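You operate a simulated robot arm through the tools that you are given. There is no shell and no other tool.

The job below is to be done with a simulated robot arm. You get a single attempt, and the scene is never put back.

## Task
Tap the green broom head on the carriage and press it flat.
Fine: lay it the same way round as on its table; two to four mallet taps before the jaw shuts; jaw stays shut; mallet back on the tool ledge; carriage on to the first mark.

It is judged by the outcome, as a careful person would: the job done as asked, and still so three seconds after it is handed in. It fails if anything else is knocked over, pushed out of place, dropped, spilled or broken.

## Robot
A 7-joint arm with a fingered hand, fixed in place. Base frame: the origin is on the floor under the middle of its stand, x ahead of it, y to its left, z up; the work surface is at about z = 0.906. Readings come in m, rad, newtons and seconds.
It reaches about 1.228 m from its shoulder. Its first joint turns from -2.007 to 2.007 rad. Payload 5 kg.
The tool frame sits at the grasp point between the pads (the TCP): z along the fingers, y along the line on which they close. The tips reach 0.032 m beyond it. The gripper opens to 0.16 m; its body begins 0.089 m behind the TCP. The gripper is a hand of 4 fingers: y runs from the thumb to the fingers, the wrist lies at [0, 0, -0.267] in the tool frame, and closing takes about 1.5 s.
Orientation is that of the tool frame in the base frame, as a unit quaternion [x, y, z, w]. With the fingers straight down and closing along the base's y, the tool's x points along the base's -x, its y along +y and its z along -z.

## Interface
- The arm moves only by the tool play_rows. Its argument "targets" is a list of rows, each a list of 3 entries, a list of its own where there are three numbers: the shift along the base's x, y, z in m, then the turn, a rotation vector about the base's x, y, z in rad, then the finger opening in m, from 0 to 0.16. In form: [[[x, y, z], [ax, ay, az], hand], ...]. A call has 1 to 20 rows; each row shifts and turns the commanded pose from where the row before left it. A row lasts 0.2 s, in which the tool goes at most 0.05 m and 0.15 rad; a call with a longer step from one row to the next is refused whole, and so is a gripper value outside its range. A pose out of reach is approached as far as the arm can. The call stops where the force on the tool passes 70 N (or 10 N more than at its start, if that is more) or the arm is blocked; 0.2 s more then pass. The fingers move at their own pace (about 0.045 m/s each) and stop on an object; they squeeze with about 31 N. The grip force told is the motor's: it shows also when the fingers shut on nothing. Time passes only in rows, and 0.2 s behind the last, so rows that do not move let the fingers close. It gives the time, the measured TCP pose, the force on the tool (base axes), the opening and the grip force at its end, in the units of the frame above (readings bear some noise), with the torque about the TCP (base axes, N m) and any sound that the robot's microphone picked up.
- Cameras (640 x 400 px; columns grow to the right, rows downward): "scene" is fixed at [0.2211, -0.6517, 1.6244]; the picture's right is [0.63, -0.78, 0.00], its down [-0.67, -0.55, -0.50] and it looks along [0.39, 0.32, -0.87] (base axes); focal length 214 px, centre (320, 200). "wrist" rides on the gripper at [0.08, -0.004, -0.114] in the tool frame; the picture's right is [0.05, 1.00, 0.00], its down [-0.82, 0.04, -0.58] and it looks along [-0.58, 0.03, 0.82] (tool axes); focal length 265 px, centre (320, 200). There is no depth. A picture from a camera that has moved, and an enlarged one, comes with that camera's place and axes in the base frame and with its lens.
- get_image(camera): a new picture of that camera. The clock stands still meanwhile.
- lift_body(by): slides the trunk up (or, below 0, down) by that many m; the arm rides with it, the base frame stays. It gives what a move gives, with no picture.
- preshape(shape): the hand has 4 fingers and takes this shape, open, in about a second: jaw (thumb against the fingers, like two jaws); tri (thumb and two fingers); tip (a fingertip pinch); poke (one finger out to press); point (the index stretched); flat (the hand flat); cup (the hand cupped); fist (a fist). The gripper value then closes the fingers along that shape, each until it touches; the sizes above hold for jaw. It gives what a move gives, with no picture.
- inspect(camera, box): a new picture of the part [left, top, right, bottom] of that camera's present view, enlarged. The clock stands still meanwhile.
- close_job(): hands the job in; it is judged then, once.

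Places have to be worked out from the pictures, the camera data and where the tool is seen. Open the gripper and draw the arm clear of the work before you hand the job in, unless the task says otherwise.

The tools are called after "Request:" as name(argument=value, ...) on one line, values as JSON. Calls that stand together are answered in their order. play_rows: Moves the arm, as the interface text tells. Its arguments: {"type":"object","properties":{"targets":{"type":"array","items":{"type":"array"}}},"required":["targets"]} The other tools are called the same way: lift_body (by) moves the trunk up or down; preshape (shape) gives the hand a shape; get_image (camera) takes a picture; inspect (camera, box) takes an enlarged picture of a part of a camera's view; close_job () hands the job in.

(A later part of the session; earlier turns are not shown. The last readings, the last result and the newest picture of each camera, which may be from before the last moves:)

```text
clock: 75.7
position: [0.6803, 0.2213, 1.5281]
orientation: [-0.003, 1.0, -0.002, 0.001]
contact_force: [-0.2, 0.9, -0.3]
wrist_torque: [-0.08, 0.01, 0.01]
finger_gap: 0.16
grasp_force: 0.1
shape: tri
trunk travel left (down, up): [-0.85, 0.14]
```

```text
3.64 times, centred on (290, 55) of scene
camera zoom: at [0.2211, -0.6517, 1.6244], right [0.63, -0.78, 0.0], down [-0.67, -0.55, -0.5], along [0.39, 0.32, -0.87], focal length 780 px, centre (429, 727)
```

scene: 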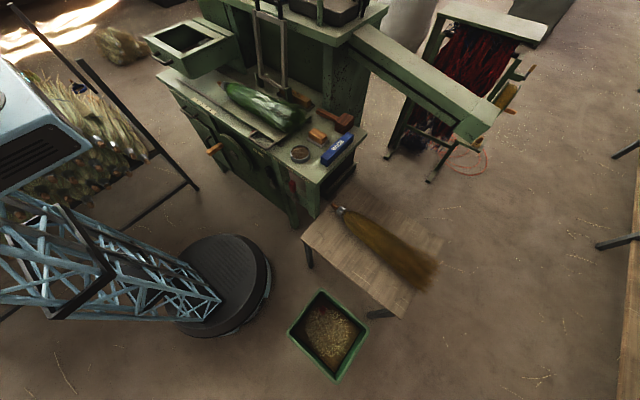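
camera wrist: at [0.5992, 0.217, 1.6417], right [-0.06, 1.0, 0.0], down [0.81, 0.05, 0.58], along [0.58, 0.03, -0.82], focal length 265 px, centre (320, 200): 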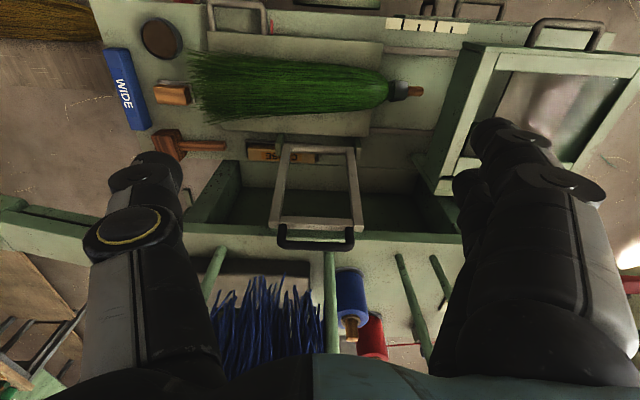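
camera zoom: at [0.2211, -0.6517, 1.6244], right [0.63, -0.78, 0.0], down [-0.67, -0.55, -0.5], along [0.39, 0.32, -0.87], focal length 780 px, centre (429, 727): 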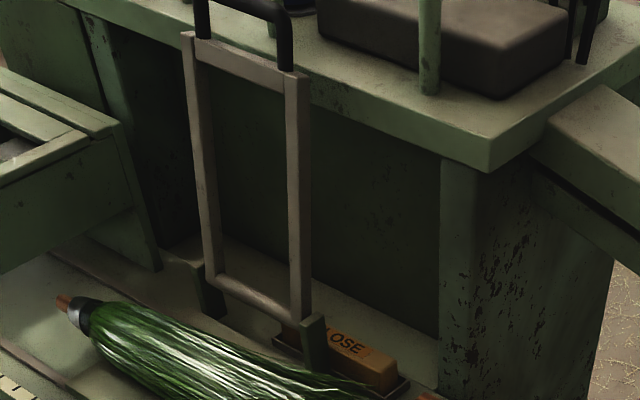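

The frame is hinged at about (0.907, z 0.978) and its black grip bar lies at about x=0.970, z=1.272, y 0.155–0.303, with pillars behind at x≈1.05. I take the jaw shape, turn the hand so it closes along x, tilt it slightly and come to a pre-approach point above and in front of the grip bar.

Request:
preshape(shape="jaw")

Request:
play_rows(targets=[[[0.005, 0, 0], [0, 0, -0.1309], 0.1], [[0.005, 0, 0], [0, 0, -0.1309], 0.07], [[0.005, 0, 0], [0, 0, -0.1309], 0.07], [[0.005, 0, 0], [0, 0, -0.1309], 0.07], [[0.005, 0, 0], [0, 0, -0.1309], 0.07], [[0.005, 0, 0], [0, 0, -0.1309], 0.07], [[0.005, 0, 0], [0, 0, -0.1309], 0.07], [[0.005, 0, 0], [0, 0, -0.1309], 0.07], [[0.005, 0, 0], [0, 0, -0.1309], 0.07], [[0.005, 0, 0], [0, 0, -0.1309], 0.07], [[0.005, 0, 0], [0, 0, -0.1309], 0.07], [[0.005, 0, 0], [0, 0, -0.1309], 0.07], [[0.03, 0, -0.01], [0, -0.1163, 0], 0.07], [[0.03, 0, -0.01], [0, -0.1163, 0], 0.07], [[0.03, 0, -0.01], [0, -0.1163, 0], 0.07], [[0.03, 0, -0.02], [0, 0, 0], 0.07], [[0.03, 0, -0.03], [0, 0, 0], 0.07], [[0.02, 0, -0.03], [0, 0, 0], 0.07]])

Request:
get_image(camera="wrist")

Request:
get_image(camera="scene")

```text
clock: 76.6
position: [0.6806, 0.2191, 1.5288]
orientation: [-0.001, 1.0, -0.001, 0.0]
contact_force: [-0.4, 0.0, -0.8]
wrist_torque: [-0.01, 0.02, -0.01]
finger_gap: 0.16
grasp_force: 0.1
shape: jaw
trunk travel left (down, up): [-0.85, 0.14]
```

```text
clock: 80.4
position: [0.9121, 0.2183, 1.4165]
orientation: [0.696, 0.697, 0.123, 0.123]
contact_force: [0.8, 0.7, -0.3]
wrist_torque: [-0.01, 0.04, -0.01]
finger_gap: 0.0707
grasp_force: 0.0
shape: jaw
trunk travel left (down, up): [-0.85, 0.14]
```

```text
taken
camera wrist: at [0.8696, 0.2999, 1.5223], right [0.94, 0.05, 0.34], down [-0.15, -0.81, 0.56], along [0.31, -0.58, -0.76], focal length 265 px, centre (320, 200)
```

wrist: 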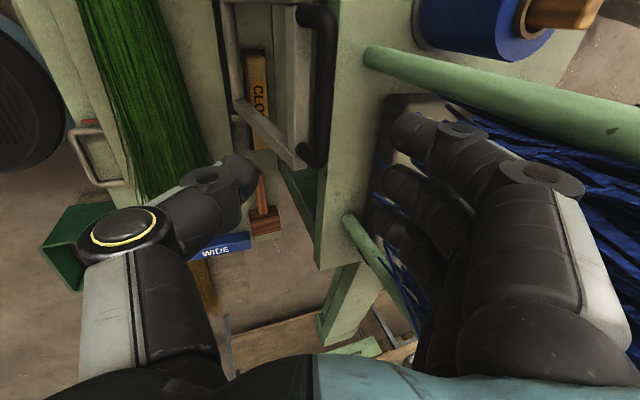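

```text
taken
```

scene: 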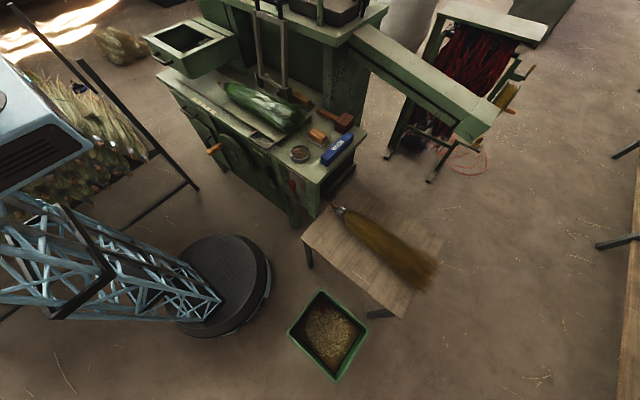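

The grip bar lies right on the hand's axis. I advance 9 cm along the hand's pointing direction and check clearances with the pillar behind.

Request:
play_rows(targets=[[[0.0103, 0.001, -0.0282], [0, 0, 0], 0.07], [[0.0103, 0.001, -0.0282], [0, 0, 0], 0.07], [[0.0103, 0, -0.0282], [0, 0, 0], 0.07]])

Request:
get_image(camera="wrist")

Request:
inspect(camera="scene", box=[200, 0, 360, 100])

```text
clock: 81.2
position: [0.9444, 0.2214, 1.3327]
orientation: [0.695, 0.698, 0.122, 0.122]
contact_force: [0.9, -0.1, -1.3]
wrist_torque: [0.02, 0.01, -0.04]
finger_gap: 0.0705
grasp_force: 0.0
shape: jaw
trunk travel left (down, up): [-0.85, 0.14]
```

```text
taken
camera wrist: at [0.9008, 0.303, 1.4373], right [0.94, 0.06, 0.34], down [-0.15, -0.81, 0.56], along [0.31, -0.58, -0.76], focal length 265 px, centre (320, 200)
```

wrist: 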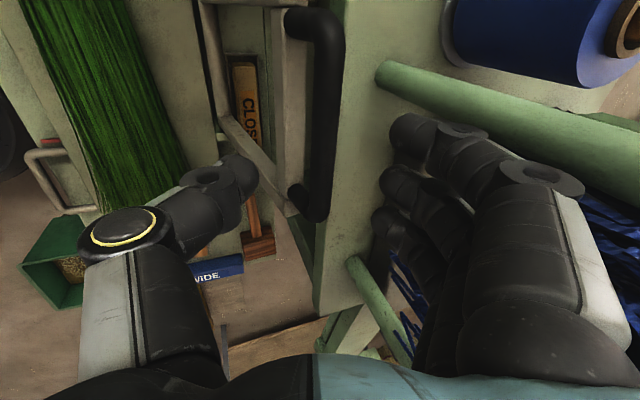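

```text
4.00 times, centred on (280, 50) of scene
camera zoom: at [0.2211, -0.6517, 1.6244], right [0.63, -0.78, 0.0], down [-0.67, -0.55, -0.5], along [0.39, 0.32, -0.87], focal length 858 px, centre (480, 800)
```

zoom: 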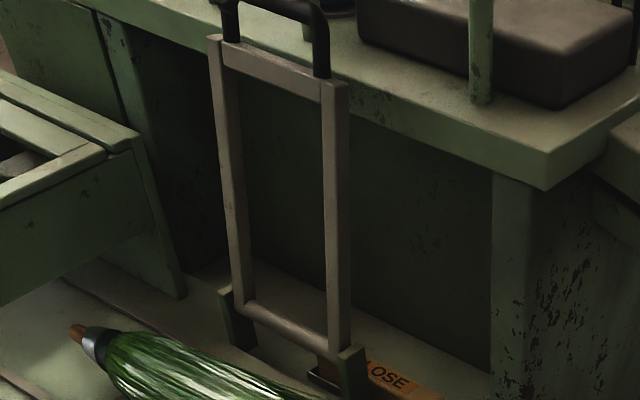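

The bar is ~5 cm ahead, between thumb and fingers. I advance 3 cm more and close loosely around it.

Request:
play_rows(targets=[[[0.0055, 0, -0.0141], [0, 0, 0], 0.07], [[0.0055, 0, -0.0141], [0, 0, 0], 0.07], [[0, 0, 0], [0, 0, 0], 0.05], [[0, 0, 0], [0, 0, 0], 0.04]])

Request:
get_image(camera="wrist")

Request:
inspect(camera="scene", box=[200, 0, 360, 100])

```text
clock: 82.2
position: [0.9529, 0.2209, 1.3046]
orientation: [0.696, 0.697, 0.122, 0.123]
contact_force: [0.1, 0.6, -0.8]
wrist_torque: [-0.01, 0.01, -0.01]
finger_gap: 0.0405
grasp_force: 0.0
shape: jaw
trunk travel left (down, up): [-0.85, 0.14]
```

```text
taken
camera wrist: at [0.9093, 0.3022, 1.4105], right [0.94, 0.05, 0.34], down [-0.15, -0.81, 0.56], along [0.31, -0.58, -0.76], focal length 265 px, centre (320, 200)
```

wrist: 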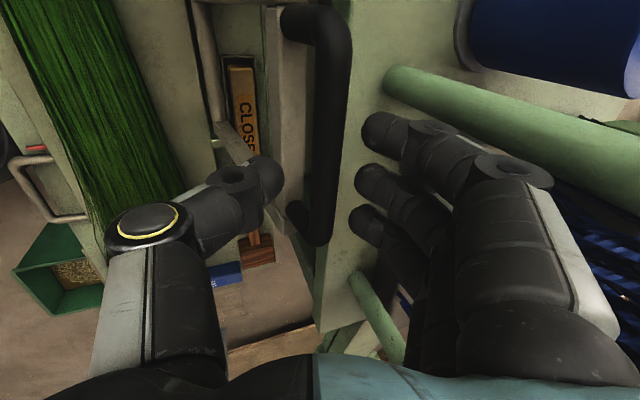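

```text
4.00 times, centred on (280, 50) of scene
camera zoom: at [0.2211, -0.6517, 1.6244], right [0.63, -0.78, 0.0], down [-0.67, -0.55, -0.5], along [0.39, 0.32, -0.87], focal length 858 px, centre (480, 800)
```

zoom: 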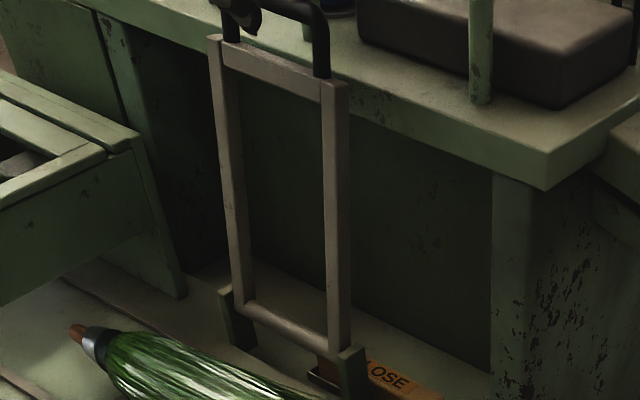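

The grip bar is between thumb and fingers. I close to confirm I have it.

Request:
play_rows(targets=[[[0, 0, 0], [0, 0, 0], 0.03], [[0, 0, 0], [0, 0, 0], 0.015], [[0, 0, 0], [0, 0, 0], 0.0], [[0, 0, 0], [0, 0, 0], 0.0]])

Request:
get_image(camera="wrist")

```text
clock: 83.2
position: [0.9524, 0.2212, 1.3079]
orientation: [0.695, 0.697, 0.123, 0.124]
contact_force: [-1.7, -0.5, 11.4]
wrist_torque: [0.0, -0.09, 0.09]
finger_gap: 0.0024
grasp_force: 31.3
shape: jaw
trunk travel left (down, up): [-0.85, 0.14]
```

```text
taken
camera wrist: at [0.9088, 0.3022, 1.4127], right [0.94, 0.05, 0.34], down [-0.16, -0.82, 0.56], along [0.31, -0.58, -0.76], focal length 265 px, centre (320, 200)
```

wrist: 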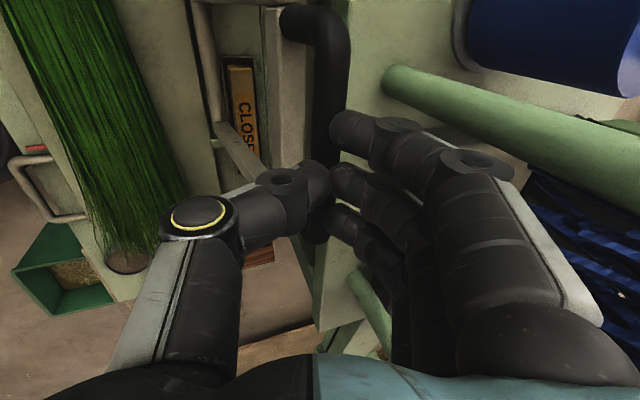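

The fingers slipped shut just above the bar, so it is ~2 cm lower than I judged. I reopen, move 2.2 cm further along, and close again.

Request:
play_rows(targets=[[[0, 0, 0.002], [0, 0, 0], 0.03], [[0, 0, 0], [0, 0, 0], 0.06], [[0, 0, 0], [0, 0, 0], 0.06], [[0, 0, 0], [0, 0, 0], 0.06], [[0.004, 0, -0.012], [0, 0, 0], 0.06], [[0.004, 0, -0.012], [0, 0, 0], 0.06], [[0, 0, 0], [0, 0, 0], 0.06]])

Request:
get_image(camera="wrist")

```text
clock: 84.8
position: [0.9603, 0.2207, 1.284]
orientation: [0.695, 0.697, 0.122, 0.123]
contact_force: [-0.3, -0.3, 0.0]
wrist_torque: [0.02, 0.02, -0.01]
finger_gap: 0.0593
grasp_force: 0.0
shape: jaw
trunk travel left (down, up): [-0.85, 0.14]
```

```text
taken
camera wrist: at [0.9168, 0.3024, 1.3886], right [0.94, 0.05, 0.34], down [-0.16, -0.82, 0.56], along [0.31, -0.58, -0.76], focal length 265 px, centre (320, 200)
```

wrist: 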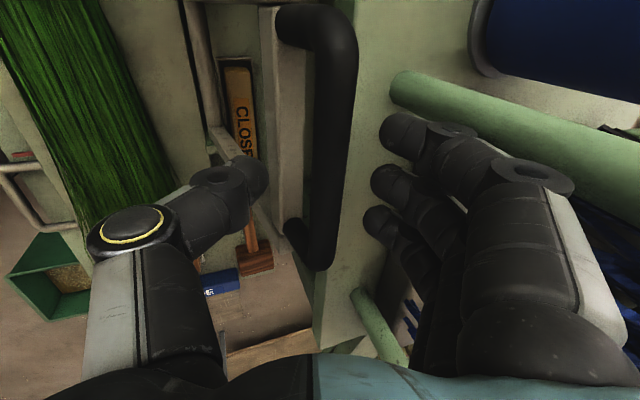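

Request:
play_rows(targets=[[[0, 0, 0], [0, 0, 0], 0.045], [[0, 0, 0], [0, 0, 0], 0.03], [[0, 0, 0], [0, 0, 0], 0.015], [[0, 0, 0], [0, 0, 0], 0.0], [[0, 0, 0], [0, 0, 0], 0.0]])

Request:
get_image(camera="wrist")

```text
clock: 86.0
position: [0.9602, 0.2211, 1.2821]
orientation: [0.695, 0.698, 0.122, 0.122]
contact_force: [1.0, 0.2, -6.5]
wrist_torque: [0.02, 0.04, 0.03]
finger_gap: 0.005
grasp_force: 30.8
shape: jaw
trunk travel left (down, up): [-0.85, 0.14]
```

```text
taken
camera wrist: at [0.9171, 0.3024, 1.3869], right [0.94, 0.05, 0.34], down [-0.15, -0.81, 0.56], along [0.31, -0.58, -0.76], focal length 265 px, centre (320, 200)
```

wrist: 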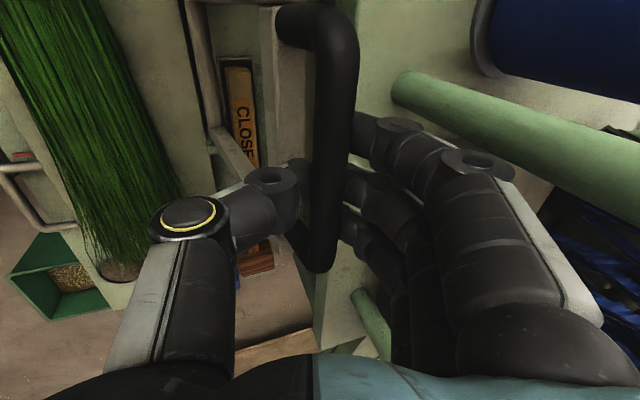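

The fingers have closed underneath the grip bar, so it is caged in the hand. I loosen the squeeze slightly and pull the frame forward along its arc a little to test it.

Request:
play_rows(targets=[[[0, 0, 0], [0, 0, 0], 0.012], [[-0.0209, 0, 0.0029], [0, -0.0278, 0], 0.012], [[-0.0216, 0, 0.0015], [0, -0.0278, 0], 0.012]])

Request:
get_image(camera="wrist")

Request:
inspect(camera="scene", box=[200, 0, 360, 100])

```text
clock: 86.8
position: [0.9172, 0.2221, 1.2889]
orientation: [0.691, 0.694, 0.142, 0.142]
contact_force: [1.4, 1.3, 0.5]
wrist_torque: [0.02, -0.02, -0.03]
finger_gap: 0.012
grasp_force: 0.1
shape: jaw
trunk travel left (down, up): [-0.85, 0.14]
```

```text
taken
camera wrist: at [0.8678, 0.3027, 1.3909], right [0.92, 0.06, 0.39], down [-0.19, -0.82, 0.55], along [0.35, -0.58, -0.74], focal length 265 px, centre (320, 200)
```

wrist: 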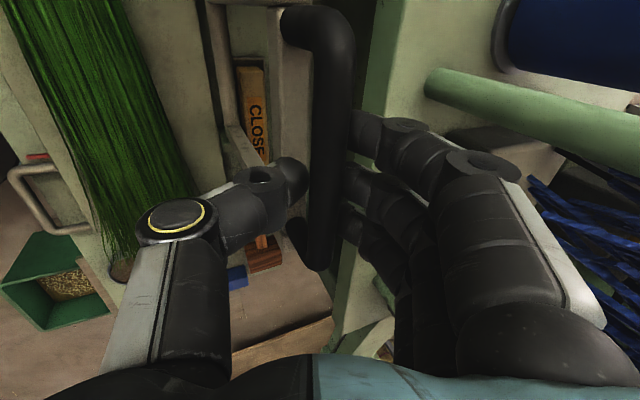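

```text
4.00 times, centred on (280, 50) of scene
camera zoom: at [0.2211, -0.6517, 1.6244], right [0.63, -0.78, 0.0], down [-0.67, -0.55, -0.5], along [0.39, 0.32, -0.87], focal length 858 px, centre (480, 800)
```

zoom: 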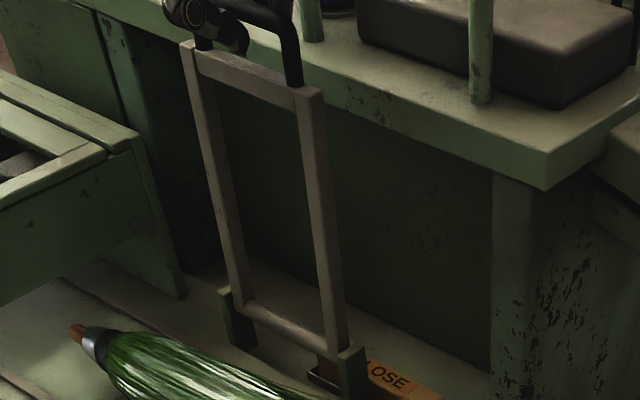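

The frame follows freely. I continue lowering it along the arc.

Request:
play_rows(targets=[[[-0.0216, 0, 0.0], [0, -0.0278, 0], 0.012], [[-0.0216, 0, -0.0015], [0, -0.0278, 0], 0.012], [[-0.0214, 0, -0.003], [0, -0.0278, 0], 0.012], [[-0.0212, 0, -0.0045], [0, -0.0278, 0], 0.012], [[-0.0208, 0, -0.006], [0, -0.0278, 0], 0.012], [[-0.0203, 0, -0.0074], [0, -0.0278, 0], 0.012], [[-0.0198, 0, -0.0088], [0, -0.0278, 0], 0.012]])

Request:
get_image(camera="wrist")

Request:
inspect(camera="scene", box=[200, 0, 360, 130])

```text
clock: 88.4
position: [0.7703, 0.2205, 1.2577]
orientation: [0.674, 0.677, 0.208, 0.209]
contact_force: [-1.2, -0.4, 0.1]
wrist_torque: [0.0, 0.0, -0.03]
finger_gap: 0.0122
grasp_force: 0.1
shape: jaw
trunk travel left (down, up): [-0.85, 0.14]
```

```text
taken
camera wrist: at [0.7022, 0.3022, 1.3485], right [0.83, 0.05, 0.56], down [-0.29, -0.81, 0.5], along [0.49, -0.58, -0.66], focal length 265 px, centre (320, 200)
```

wrist: 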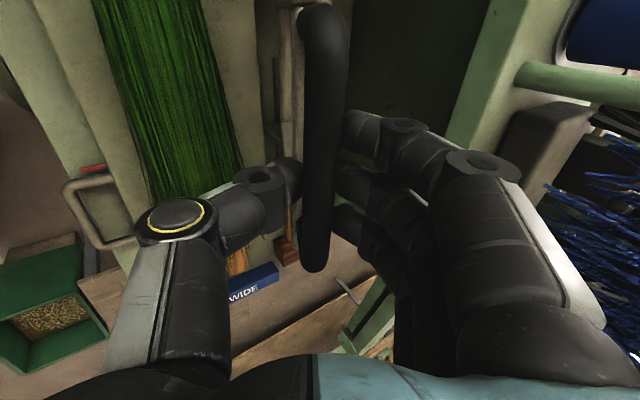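

```text
3.08 times, centred on (280, 65) of scene
camera zoom: at [0.2211, -0.6517, 1.6244], right [0.63, -0.78, 0.0], down [-0.67, -0.55, -0.5], along [0.39, 0.32, -0.87], focal length 660 px, centre (443, 615)
```

zoom: 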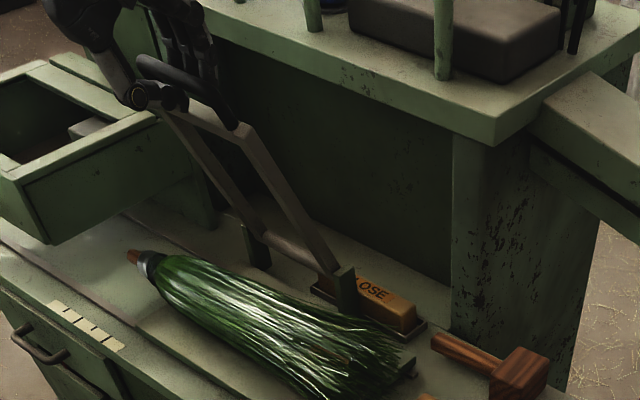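

The frame is coming down smoothly with almost no force. I continue the arc to about 54°.

Request:
play_rows(targets=[[[-0.0191, 0, -0.0101], [0, -0.0278, 0], 0.012], [[-0.0183, 0, -0.0115], [0, -0.0278, 0], 0.012], [[-0.0176, 0, -0.0127], [0, -0.0278, 0], 0.012], [[-0.0165, 0, -0.0139], [0, -0.0278, 0], 0.012], [[-0.0156, 0, -0.0151], [0, -0.0278, 0], 0.012], [[-0.0145, 0, -0.016], [0, -0.0278, 0], 0.012], [[-0.0133, 0, -0.0171], [0, -0.0278, 0], 0.012]])

Request:
get_image(camera="wrist")

Request:
inspect(camera="scene", box=[180, 0, 340, 130])

```text
clock: 90.0
position: [0.6552, 0.2222, 1.1597]
orientation: [0.651, 0.654, 0.271, 0.274]
contact_force: [-1.1, 0.2, -2.0]
wrist_torque: [-0.01, 0.03, 0.01]
finger_gap: 0.0127
grasp_force: 0.1
shape: jaw
trunk travel left (down, up): [-0.85, 0.14]
```

```text
taken
camera wrist: at [0.5709, 0.3026, 1.2366], right [0.7, 0.05, 0.71], down [-0.38, -0.81, 0.44], along [0.6, -0.58, -0.55], focal length 265 px, centre (320, 200)
```

wrist: 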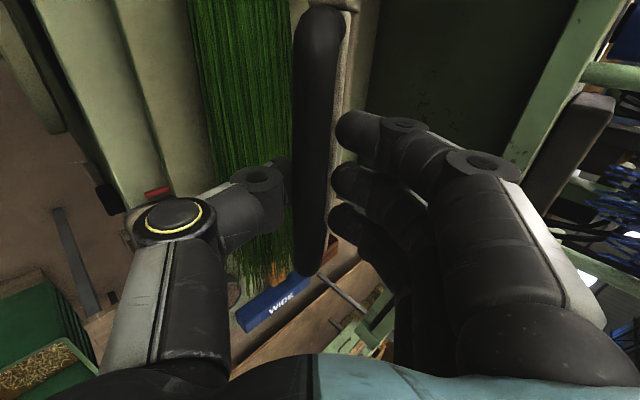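

```text
3.08 times, centred on (260, 65) of scene
camera zoom: at [0.2211, -0.6517, 1.6244], right [0.63, -0.78, 0.0], down [-0.67, -0.55, -0.5], along [0.39, 0.32, -0.87], focal length 660 px, centre (505, 615)
```

zoom: 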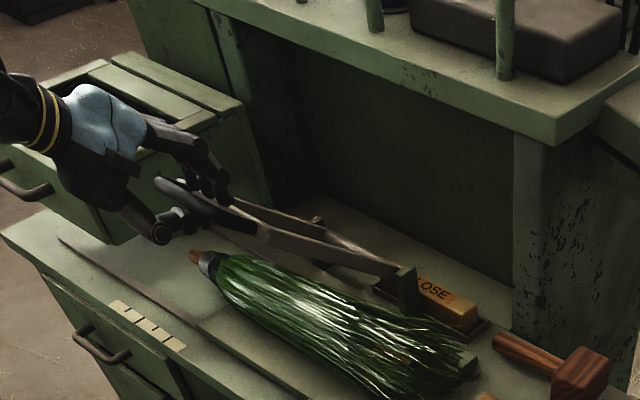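

I continue down toward the broom in smaller steps, watching the force.

Request:
play_rows(targets=[[[-0.0121, 0, -0.0179], [0, -0.0278, 0], 0.012], [[-0.0108, 0, -0.0188], [0, -0.0278, 0], 0.012], [[-0.0095, 0, -0.0194], [0, -0.0278, 0], 0.012], [[-0.0081, 0, -0.0201], [0, -0.0278, 0], 0.012]])

Request:
get_image(camera="wrist")

Request:
inspect(camera="scene", box=[180, 20, 340, 150])

```text
clock: 91.0
position: [0.6148, 0.2214, 1.083]
orientation: [0.635, 0.638, 0.307, 0.309]
contact_force: [-1.5, 0.6, -2.3]
wrist_torque: [-0.01, 0.05, 0.02]
finger_gap: 0.0128
grasp_force: 0.1
shape: jaw
trunk travel left (down, up): [-0.85, 0.14]
```

```text
taken
camera wrist: at [0.5225, 0.3023, 1.1498], right [0.62, 0.06, 0.78], down [-0.42, -0.81, 0.39], along [0.66, -0.58, -0.48], focal length 265 px, centre (320, 200)
```

wrist: 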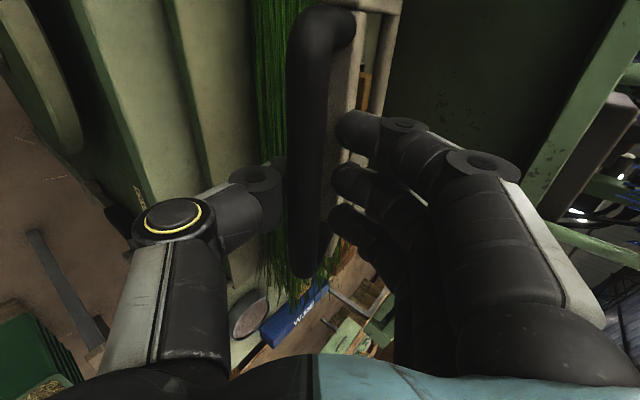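

```text
3.08 times, centred on (260, 85) of scene
camera zoom: at [0.2211, -0.6517, 1.6244], right [0.63, -0.78, 0.0], down [-0.67, -0.55, -0.5], along [0.39, 0.32, -0.87], focal length 660 px, centre (505, 554)
```

zoom: 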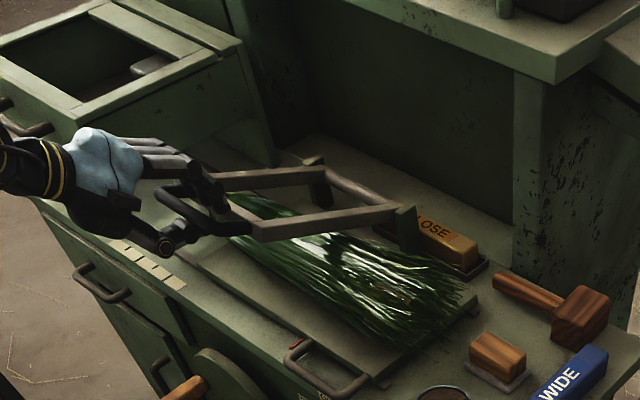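

The frame is just above the bristles. I continue the arc gently until it rests on the broom.

Request:
play_rows(targets=[[[-0.0067, 0, -0.0206], [0, -0.02, 0], 0.012], [[-0.0052, 0, -0.0209], [0, -0.02, 0], 0.012]])

Request:
inspect(camera="scene", box=[180, 20, 340, 150])

```text
clock: 91.6
position: [0.6025, 0.22, 1.0425]
orientation: [0.63, 0.63, 0.321, 0.322]
contact_force: [0.0, 0.5, 0.1]
wrist_torque: [-0.01, 0.0, 0.02]
finger_gap: 0.0121
grasp_force: 0.0
shape: jaw
trunk travel left (down, up): [-0.85, 0.14]
```

```text
3.08 times, centred on (260, 85) of scene
camera zoom: at [0.2211, -0.6517, 1.6244], right [0.63, -0.78, 0.0], down [-0.67, -0.55, -0.5], along [0.39, 0.32, -0.87], focal length 660 px, centre (505, 554)
```

zoom: 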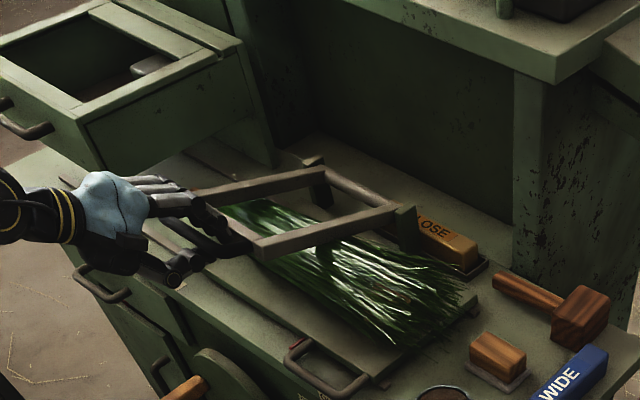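

The frame now rests on the bristles. I push on down with the fingers on top of the bar, one step at a time.

Request:
play_rows(targets=[[[-0.002, 0, -0.0107], [0, 0, 0], 0.012], [[-0.0018, 0, -0.0107], [0, 0, 0], 0.012]])

```text
clock: 92.2
position: [0.6008, 0.2202, 1.0225]
orientation: [0.629, 0.63, 0.322, 0.322]
contact_force: [1.5, -0.7, 3.0]
wrist_torque: [0.0, 0.02, 0.0]
finger_gap: 0.012
grasp_force: 0.1
shape: jaw
trunk travel left (down, up): [-0.85, 0.14]
```

Request:
play_rows(targets=[[[-0.0012, 0, -0.0107], [0, 0, 0], 0.012], [[-0.0011, 0, -0.0108], [0, 0, 0], 0.012]])

Request:
inspect(camera="scene", box=[180, 20, 340, 150])

Request:
get_image(camera="wrist")

```text
clock: 92.8
position: [0.5926, 0.2201, 0.9964]
orientation: [0.63, 0.633, 0.317, 0.319]
contact_force: [-5.1, -0.6, -2.0]
wrist_torque: [0.02, -0.4, 0.08]
finger_gap: 0.0124
grasp_force: 0.1
shape: jaw
trunk travel left (down, up): [-0.85, 0.14]
```

```text
3.08 times, centred on (260, 85) of scene
camera zoom: at [0.2211, -0.6517, 1.6244], right [0.63, -0.78, 0.0], down [-0.67, -0.55, -0.5], along [0.39, 0.32, -0.87], focal length 660 px, centre (505, 554)
```

zoom: 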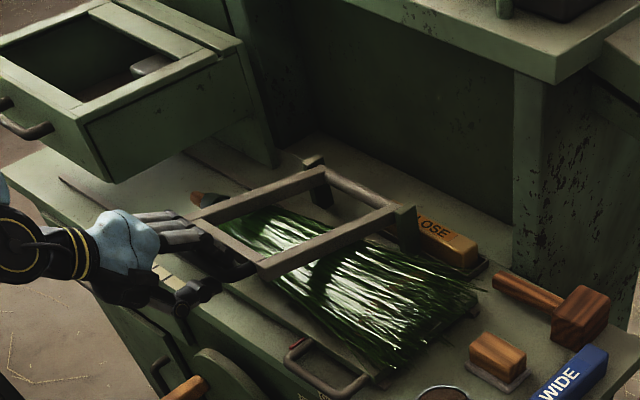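

```text
taken
camera wrist: at [0.4987, 0.3011, 1.0607], right [0.59, 0.06, 0.8], down [-0.44, -0.81, 0.38], along [0.68, -0.58, -0.46], focal length 265 px, centre (320, 200)
```

wrist: 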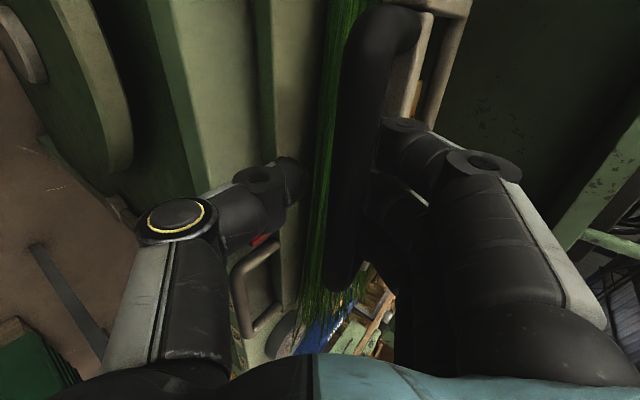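

The broom has flattened out and the frame appears nearly level. I zoom in to see whether it is fully shut.

Request:
inspect(camera="scene", box=[210, 50, 310, 130])

Request:
inspect(camera="wrist", box=[240, 0, 480, 300])

```text
5.00 times, centred on (260, 90) of scene
camera zoom: at [0.2211, -0.6517, 1.6244], right [0.63, -0.78, 0.0], down [-0.67, -0.55, -0.5], along [0.39, 0.32, -0.87], focal length 1072 px, centre (620, 750)
```

zoom: 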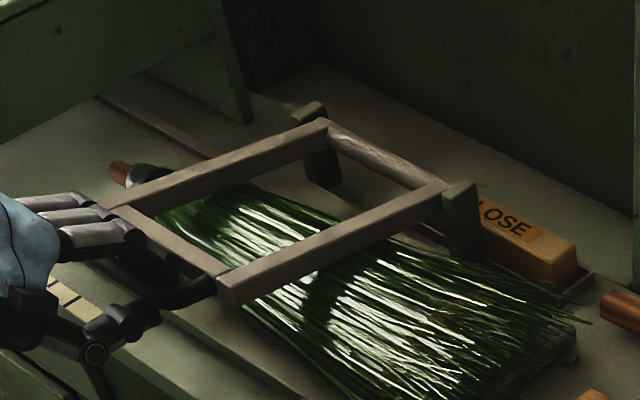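

```text
1.33 times, centred on (360, 150) of wrist
camera zoom: at [0.4987, 0.3011, 1.0607], right [0.59, 0.06, 0.8], down [-0.44, -0.81, 0.38], along [0.68, -0.58, -0.46], focal length 354 px, centre (267, 267)
```

zoom: 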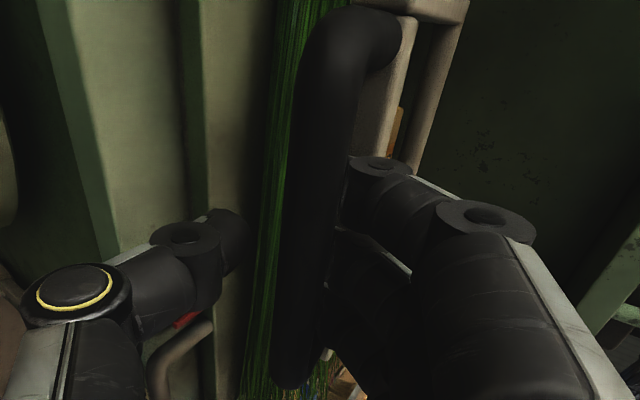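

The frame is still a few degrees above level. I push it further down in small steps.

Request:
play_rows(targets=[[[0.002, 0, -0.01], [0, 0, 0], 0.012], [[0, 0, 0], [0, 0, 0], 0.012]])

Request:
inspect(camera="scene", box=[210, 50, 310, 130])

```text
clock: 93.4
position: [0.6001, 0.2212, 0.9891]
orientation: [0.629, 0.631, 0.32, 0.321]
contact_force: [-0.7, -0.2, 0.1]
wrist_torque: [-0.01, -0.02, 0.0]
finger_gap: 0.0123
grasp_force: 0.1
shape: jaw
trunk travel left (down, up): [-0.85, 0.14]
```

```text
5.00 times, centred on (260, 90) of scene
camera zoom: at [0.2211, -0.6517, 1.6244], right [0.63, -0.78, 0.0], down [-0.67, -0.55, -0.5], along [0.39, 0.32, -0.87], focal length 1072 px, centre (620, 750)
```

zoom: 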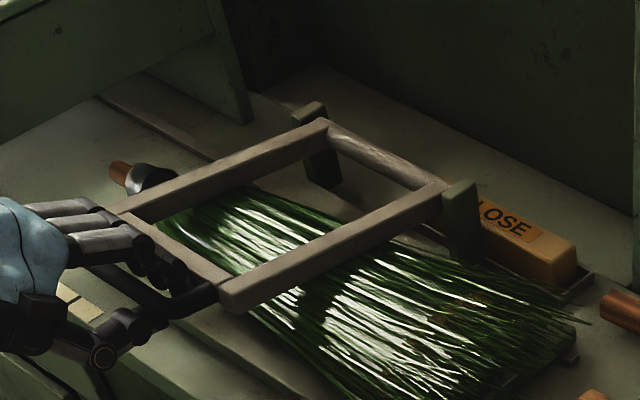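

Request:
play_rows(targets=[[[0, 0, -0.01], [0, 0, 0], 0.012], [[0, 0, 0], [0, 0, 0], 0.012]])

Request:
inspect(camera="scene", box=[210, 50, 310, 130])

Request:
get_image(camera="wrist")

```text
clock: 94.0
position: [0.5994, 0.2204, 0.98]
orientation: [0.628, 0.631, 0.321, 0.321]
contact_force: [-2.1, -0.4, 0.2]
wrist_torque: [0.01, -0.02, 0.01]
finger_gap: 0.0119
grasp_force: 0.0
shape: jaw
trunk travel left (down, up): [-0.85, 0.14]
```

```text
5.00 times, centred on (260, 90) of scene
camera zoom: at [0.2211, -0.6517, 1.6244], right [0.63, -0.78, 0.0], down [-0.67, -0.55, -0.5], along [0.39, 0.32, -0.87], focal length 1072 px, centre (620, 750)
```

zoom: 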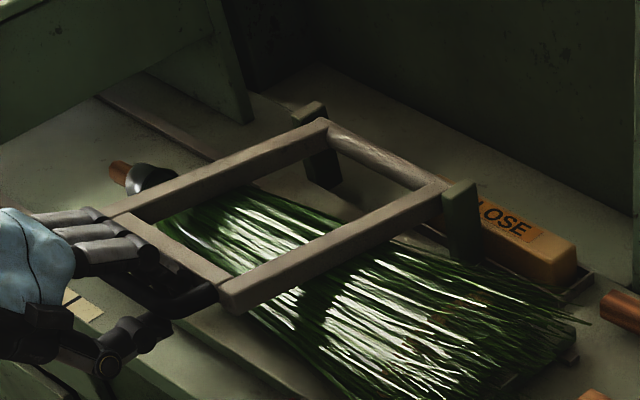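

```text
taken
camera wrist: at [0.5046, 0.302, 1.0427], right [0.59, 0.05, 0.81], down [-0.44, -0.82, 0.38], along [0.68, -0.58, -0.45], focal length 265 px, centre (320, 200)
```

wrist: 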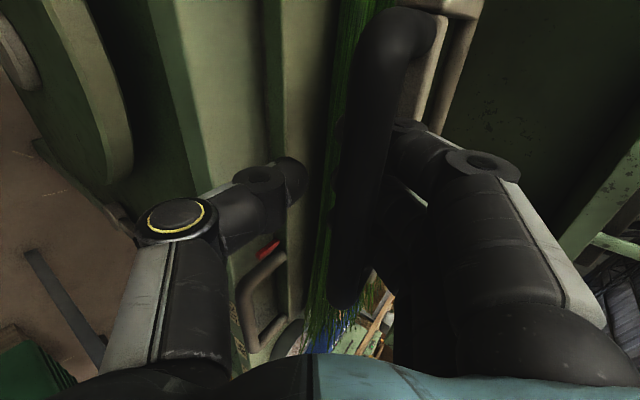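

The frame seems to rest without pushing on the hand. I open the hand and withdraw backward along its axis to free the bar, then I will press from above.

Request:
play_rows(targets=[[[0, 0, 0.004], [0, 0, 0], 0.03], [[0, 0, 0.004], [0, 0, 0], 0.06], [[0, 0, 0], [0, 0, 0], 0.08], [[0, 0, 0], [0, 0, 0], 0.08]])

Request:
get_image(camera="wrist")

Request:
inspect(camera="scene", box=[200, 50, 300, 130])

```text
clock: 95.0
position: [0.5954, 0.2205, 0.9869]
orientation: [0.629, 0.632, 0.319, 0.322]
contact_force: [-45.4, 0.3, 2.5]
wrist_torque: [-0.02, -0.71, 0.02]
finger_gap: 0.0662
grasp_force: 0.1
shape: jaw
trunk travel left (down, up): [-0.85, 0.14]
```

```text
taken
camera wrist: at [0.4993, 0.3026, 1.0514], right [0.59, 0.06, 0.81], down [-0.44, -0.82, 0.38], along [0.68, -0.58, -0.46], focal length 265 px, centre (320, 200)
```

wrist: 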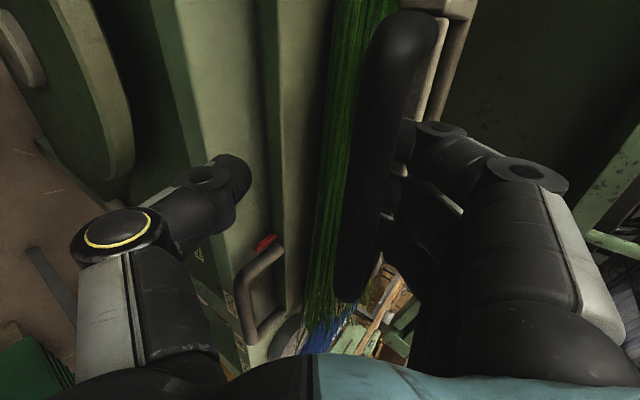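

```text
5.00 times, centred on (250, 90) of scene
camera zoom: at [0.2211, -0.6517, 1.6244], right [0.63, -0.78, 0.0], down [-0.67, -0.55, -0.5], along [0.39, 0.32, -0.87], focal length 1072 px, centre (670, 750)
```

zoom: 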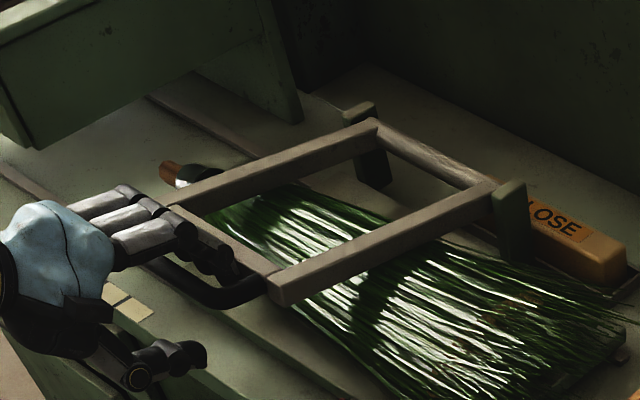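

The fingertips are in the gap between grip bar and crossbar, so opening pushes on the crossbar (45 N). I close back a little to relieve that and then withdraw upward.

Request:
play_rows(targets=[[[0, 0, 0], [0, 0, 0], 0.05], [[0, 0, 0], [0, 0, 0], 0.035], [[0, 0, 0], [0, 0, 0], 0.03]])

```text
clock: 95.8
position: [0.5998, 0.22, 0.9888]
orientation: [0.629, 0.631, 0.32, 0.322]
contact_force: [-13.0, -0.2, -2.5]
wrist_torque: [0.03, 0.06, 0.0]
finger_gap: 0.0288
grasp_force: 0.1
shape: jaw
trunk travel left (down, up): [-0.85, 0.14]
```

Request:
play_rows(targets=[[[-0.005, 0, 0], [0, 0, 0], 0.03], [[-0.008, 0, 0.006], [0, 0, 0], 0.03]])

Request:
get_image(camera="wrist")

Request:
inspect(camera="scene", box=[200, 50, 300, 130])

```text
clock: 96.4
position: [0.5877, 0.2209, 0.9928]
orientation: [0.629, 0.631, 0.32, 0.322]
contact_force: [3.4, -1.3, -11.0]
wrist_torque: [-0.06, -0.12, 0.01]
finger_gap: 0.0332
grasp_force: 0.0
shape: jaw
trunk travel left (down, up): [-0.85, 0.14]
```

```text
taken
camera wrist: at [0.4931, 0.3022, 1.0563], right [0.59, 0.05, 0.81], down [-0.44, -0.81, 0.38], along [0.68, -0.58, -0.45], focal length 265 px, centre (320, 200)
```

wrist: 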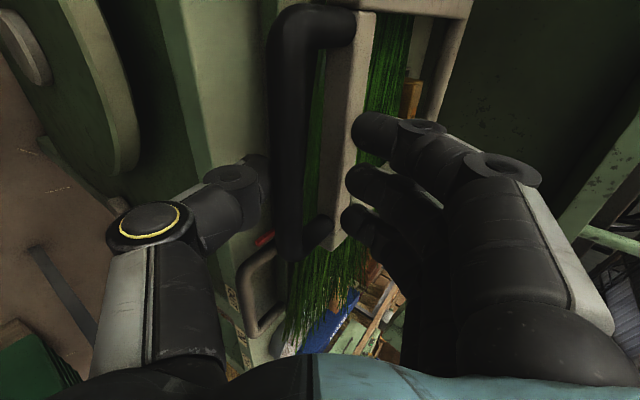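

```text
5.00 times, centred on (250, 90) of scene
camera zoom: at [0.2211, -0.6517, 1.6244], right [0.63, -0.78, 0.0], down [-0.67, -0.55, -0.5], along [0.39, 0.32, -0.87], focal length 1072 px, centre (670, 750)
```

zoom: 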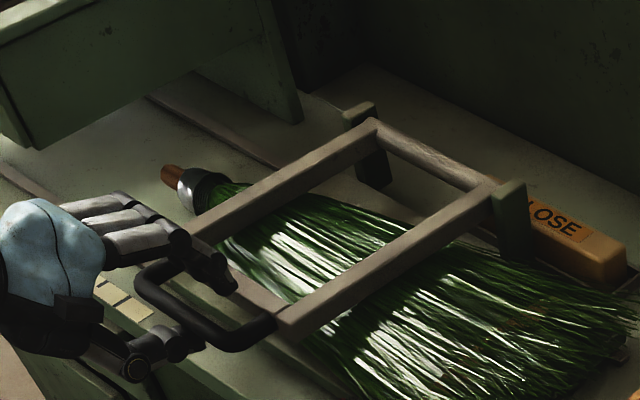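

The frame has now gone down level (front corner z≈0.98) and the fingers are out of the gap, above the crossbar, with the thumb below the bar. I relieve the upward pull, open the hand, and withdraw straight back.

Request:
play_rows(targets=[[[0, 0, -0.006], [0, 0, 0], 0.04], [[0, 0, 0], [0, 0, 0], 0.06], [[0, 0, 0], [0, 0, 0], 0.08], [[0, 0, 0], [0, 0, 0], 0.09]])

Request:
get_image(camera="wrist")

Request:
inspect(camera="scene", box=[200, 50, 300, 130])

```text
clock: 97.4
position: [0.5876, 0.2209, 0.9883]
orientation: [0.63, 0.631, 0.32, 0.321]
contact_force: [-0.1, -0.3, 0.0]
wrist_torque: [0.02, 0.0, 0.02]
finger_gap: 0.089
grasp_force: 0.0
shape: jaw
trunk travel left (down, up): [-0.85, 0.14]
```

```text
taken
camera wrist: at [0.4917, 0.302, 1.0506], right [0.59, 0.05, 0.81], down [-0.44, -0.82, 0.38], along [0.68, -0.58, -0.45], focal length 265 px, centre (320, 200)
```

wrist: 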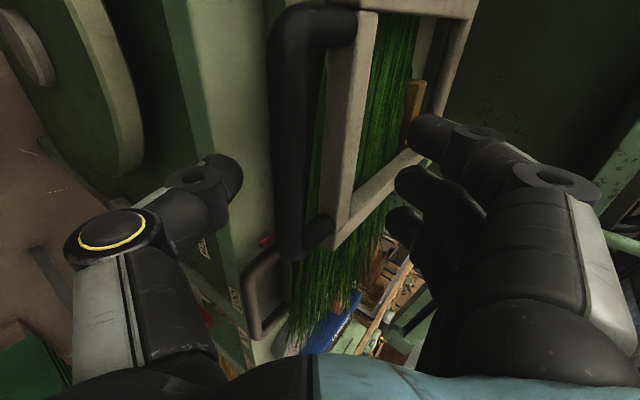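

```text
5.00 times, centred on (250, 90) of scene
camera zoom: at [0.2211, -0.6517, 1.6244], right [0.63, -0.78, 0.0], down [-0.67, -0.55, -0.5], along [0.39, 0.32, -0.87], focal length 1072 px, centre (670, 750)
```

zoom: 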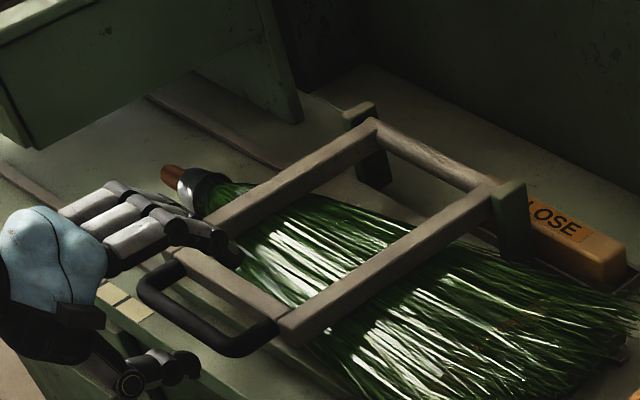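

The hand is free of the frame. I withdraw back along its axis by 10 cm.

Request:
play_rows(targets=[[[-0.0201, 0, 0.0148], [0, 0, 0], 0.09], [[-0.0201, 0, 0.0148], [0, 0, 0], 0.09], [[-0.0201, 0, 0.0148], [0, 0, 0], 0.09], [[-0.0201, 0, 0.0148], [0, 0, 0], 0.09]])

Request:
get_image(camera="wrist")

Request:
get_image(camera="scene")

Request:
inspect(camera="scene", box=[190, 50, 350, 150])

```text
clock: 98.4
position: [0.5051, 0.2201, 1.0473]
orientation: [0.628, 0.631, 0.321, 0.323]
contact_force: [0.0, -0.1, -0.2]
wrist_torque: [0.03, -0.02, 0.0]
finger_gap: 0.089
grasp_force: 0.1
shape: jaw
trunk travel left (down, up): [-0.85, 0.14]
```

```text
taken
camera wrist: at [0.4104, 0.302, 1.11], right [0.59, 0.05, 0.81], down [-0.44, -0.81, 0.38], along [0.68, -0.58, -0.45], focal length 265 px, centre (320, 200)
```

wrist: 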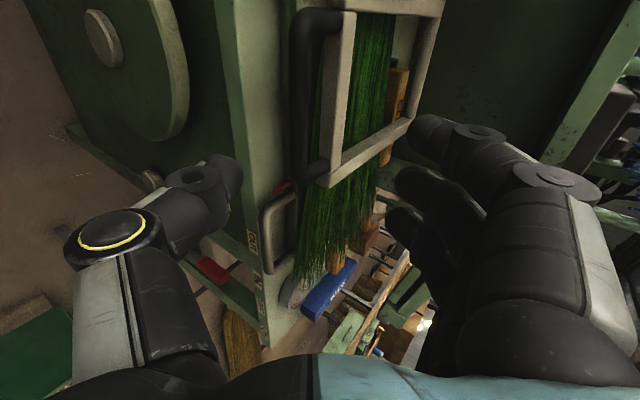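

```text
taken
```

scene: 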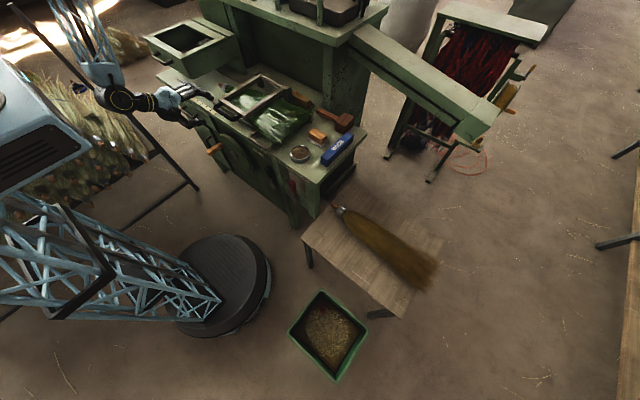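

```text
4.00 times, centred on (270, 100) of scene
camera zoom: at [0.2211, -0.6517, 1.6244], right [0.63, -0.78, 0.0], down [-0.67, -0.55, -0.5], along [0.39, 0.32, -0.87], focal length 858 px, centre (520, 600)
```

zoom: 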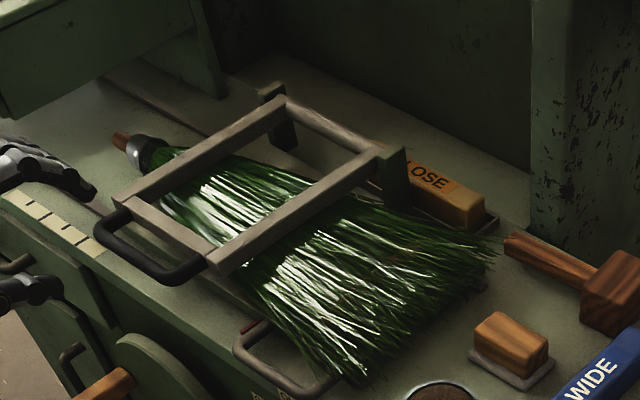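

The jaw is down, level, and stays by itself; the broom is flattened. I raise the hand, turn it to point downward and take a closer look from above at the jaw before pressing it to make sure it is fully shut.

Request:
play_rows(targets=[[[-0.01, 0, 0.04], [0, 0.12, 0], 0.08], [[0, 0, 0.04], [0, 0.12, 0], 0.06], [[0.01, 0, 0.03], [0, 0.12, 0], 0.03], [[0.03, 0, 0.02], [0, 0.12, 0], 0.0], [[0.03, 0, 0.01], [0, 0.12, 0], 0.0], [[0.03, 0, 0.0], [0, 0.12, 0], 0.0], [[0.03, 0, 0.0], [0, 0.12, 0], 0.0], [[0.02, 0, 0.0], [0, 0.09, 0], 0.0]])

Request:
get_image(camera="wrist")

Request:
inspect(camera="scene", box=[190, 50, 350, 150])

```text
clock: 100.2
position: [0.6471, 0.2214, 1.1867]
orientation: [0.706, 0.708, 0.003, 0.005]
contact_force: [0.2, -0.9, 0.0]
wrist_torque: [0.01, 0.06, -0.01]
finger_gap: 0.0
grasp_force: 31.5
shape: jaw
trunk travel left (down, up): [-0.85, 0.14]
```

```text
taken
camera wrist: at [0.6403, 0.3024, 1.2999], right [1.0, 0.06, 0.01], down [0.04, -0.81, 0.58], along [0.04, -0.58, -0.82], focal length 265 px, centre (320, 200)
```

wrist: 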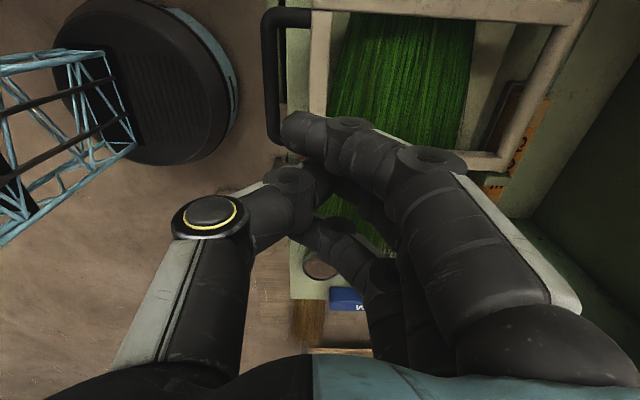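

```text
4.00 times, centred on (270, 100) of scene
camera zoom: at [0.2211, -0.6517, 1.6244], right [0.63, -0.78, 0.0], down [-0.67, -0.55, -0.5], along [0.39, 0.32, -0.87], focal length 858 px, centre (520, 600)
```

zoom: 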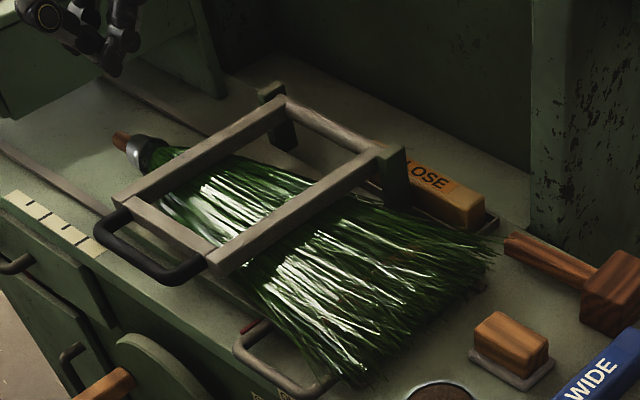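

The front crossbar is right below the closed fingertips (x≈0.646). I come down and press on it gently.

Request:
play_rows(targets=[[[0, 0, -0.04], [0, 0, 0], 0.0], [[0, 0, -0.04], [0, 0, 0], 0.0], [[0, 0, -0.04], [0, 0, 0], 0.0], [[0, 0, -0.02], [0, 0, 0], 0.0]])

Request:
play_rows(targets=[[[0, 0, -0.01], [0, 0, 0], 0.0], [[0, 0, 0], [0, 0, 0], 0.0]])

```text
clock: 101.2
position: [0.6463, 0.2211, 1.0461]
orientation: [0.707, 0.707, 0.005, 0.004]
contact_force: [0.9, 0.4, 0.2]
wrist_torque: [0.0, 0.0, 0.02]
finger_gap: 0.0
grasp_force: 31.1
shape: jaw
trunk travel left (down, up): [-0.85, 0.14]
```

```text
clock: 101.8
position: [0.6459, 0.221, 1.037]
orientation: [0.706, 0.708, 0.005, 0.004]
contact_force: [-0.8, -0.3, 0.3]
wrist_torque: [-0.01, -0.01, 0.01]
finger_gap: 0.0
grasp_force: 30.8
shape: jaw
trunk travel left (down, up): [-0.85, 0.14]
```

Request:
play_rows(targets=[[[0, 0, -0.01], [0, 0, 0], 0.0], [[0, 0, 0], [0, 0, 0], 0.0]])

Request:
inspect(camera="scene", box=[190, 50, 310, 130])

```text
clock: 102.4
position: [0.6465, 0.2205, 1.0271]
orientation: [0.706, 0.709, 0.004, 0.004]
contact_force: [0.2, -0.5, -0.6]
wrist_torque: [0.01, -0.01, 0.0]
finger_gap: 0.0002
grasp_force: 31.0
shape: jaw
trunk travel left (down, up): [-0.85, 0.14]
```

```text
5.00 times, centred on (250, 90) of scene
camera zoom: at [0.2211, -0.6517, 1.6244], right [0.63, -0.78, 0.0], down [-0.67, -0.55, -0.5], along [0.39, 0.32, -0.87], focal length 1072 px, centre (670, 750)
```

zoom: 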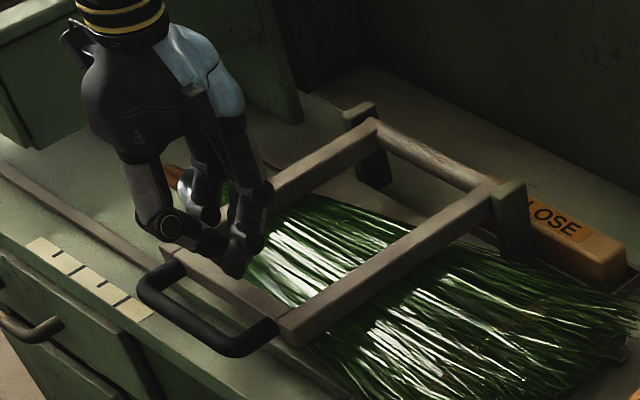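

Request:
play_rows(targets=[[[0, 0, -0.01], [0, 0, 0], 0.0], [[0, 0, 0], [0, 0, 0], 0.0]])

```text
clock: 103.0
position: [0.6459, 0.2207, 1.0167]
orientation: [0.706, 0.709, 0.004, 0.004]
contact_force: [0.3, 0.3, 0.2]
wrist_torque: [-0.01, -0.01, -0.02]
finger_gap: 0.0
grasp_force: 31.3
shape: jaw
trunk travel left (down, up): [-0.85, 0.14]
```

Request:
play_rows(targets=[[[0, 0, -0.01], [0, 0, 0], 0.0], [[0, 0, 0], [0, 0, 0], 0.0]])

Request:
get_image(camera="wrist")

```text
clock: 103.6
position: [0.6465, 0.2216, 1.0071]
orientation: [0.706, 0.709, 0.004, 0.005]
contact_force: [0.9, 0.6, 0.0]
wrist_torque: [0.0, -0.01, 0.01]
finger_gap: 0.0
grasp_force: 31.0
shape: jaw
trunk travel left (down, up): [-0.85, 0.14]
```

```text
taken
camera wrist: at [0.64, 0.3022, 1.12], right [1.0, 0.05, 0.01], down [0.04, -0.82, 0.58], along [0.04, -0.58, -0.82], focal length 265 px, centre (320, 200)
```

wrist: 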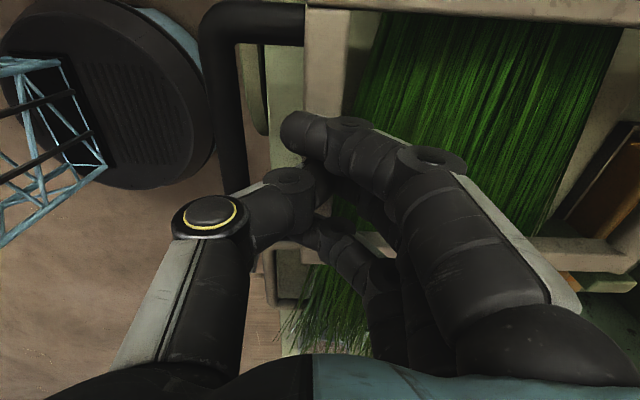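

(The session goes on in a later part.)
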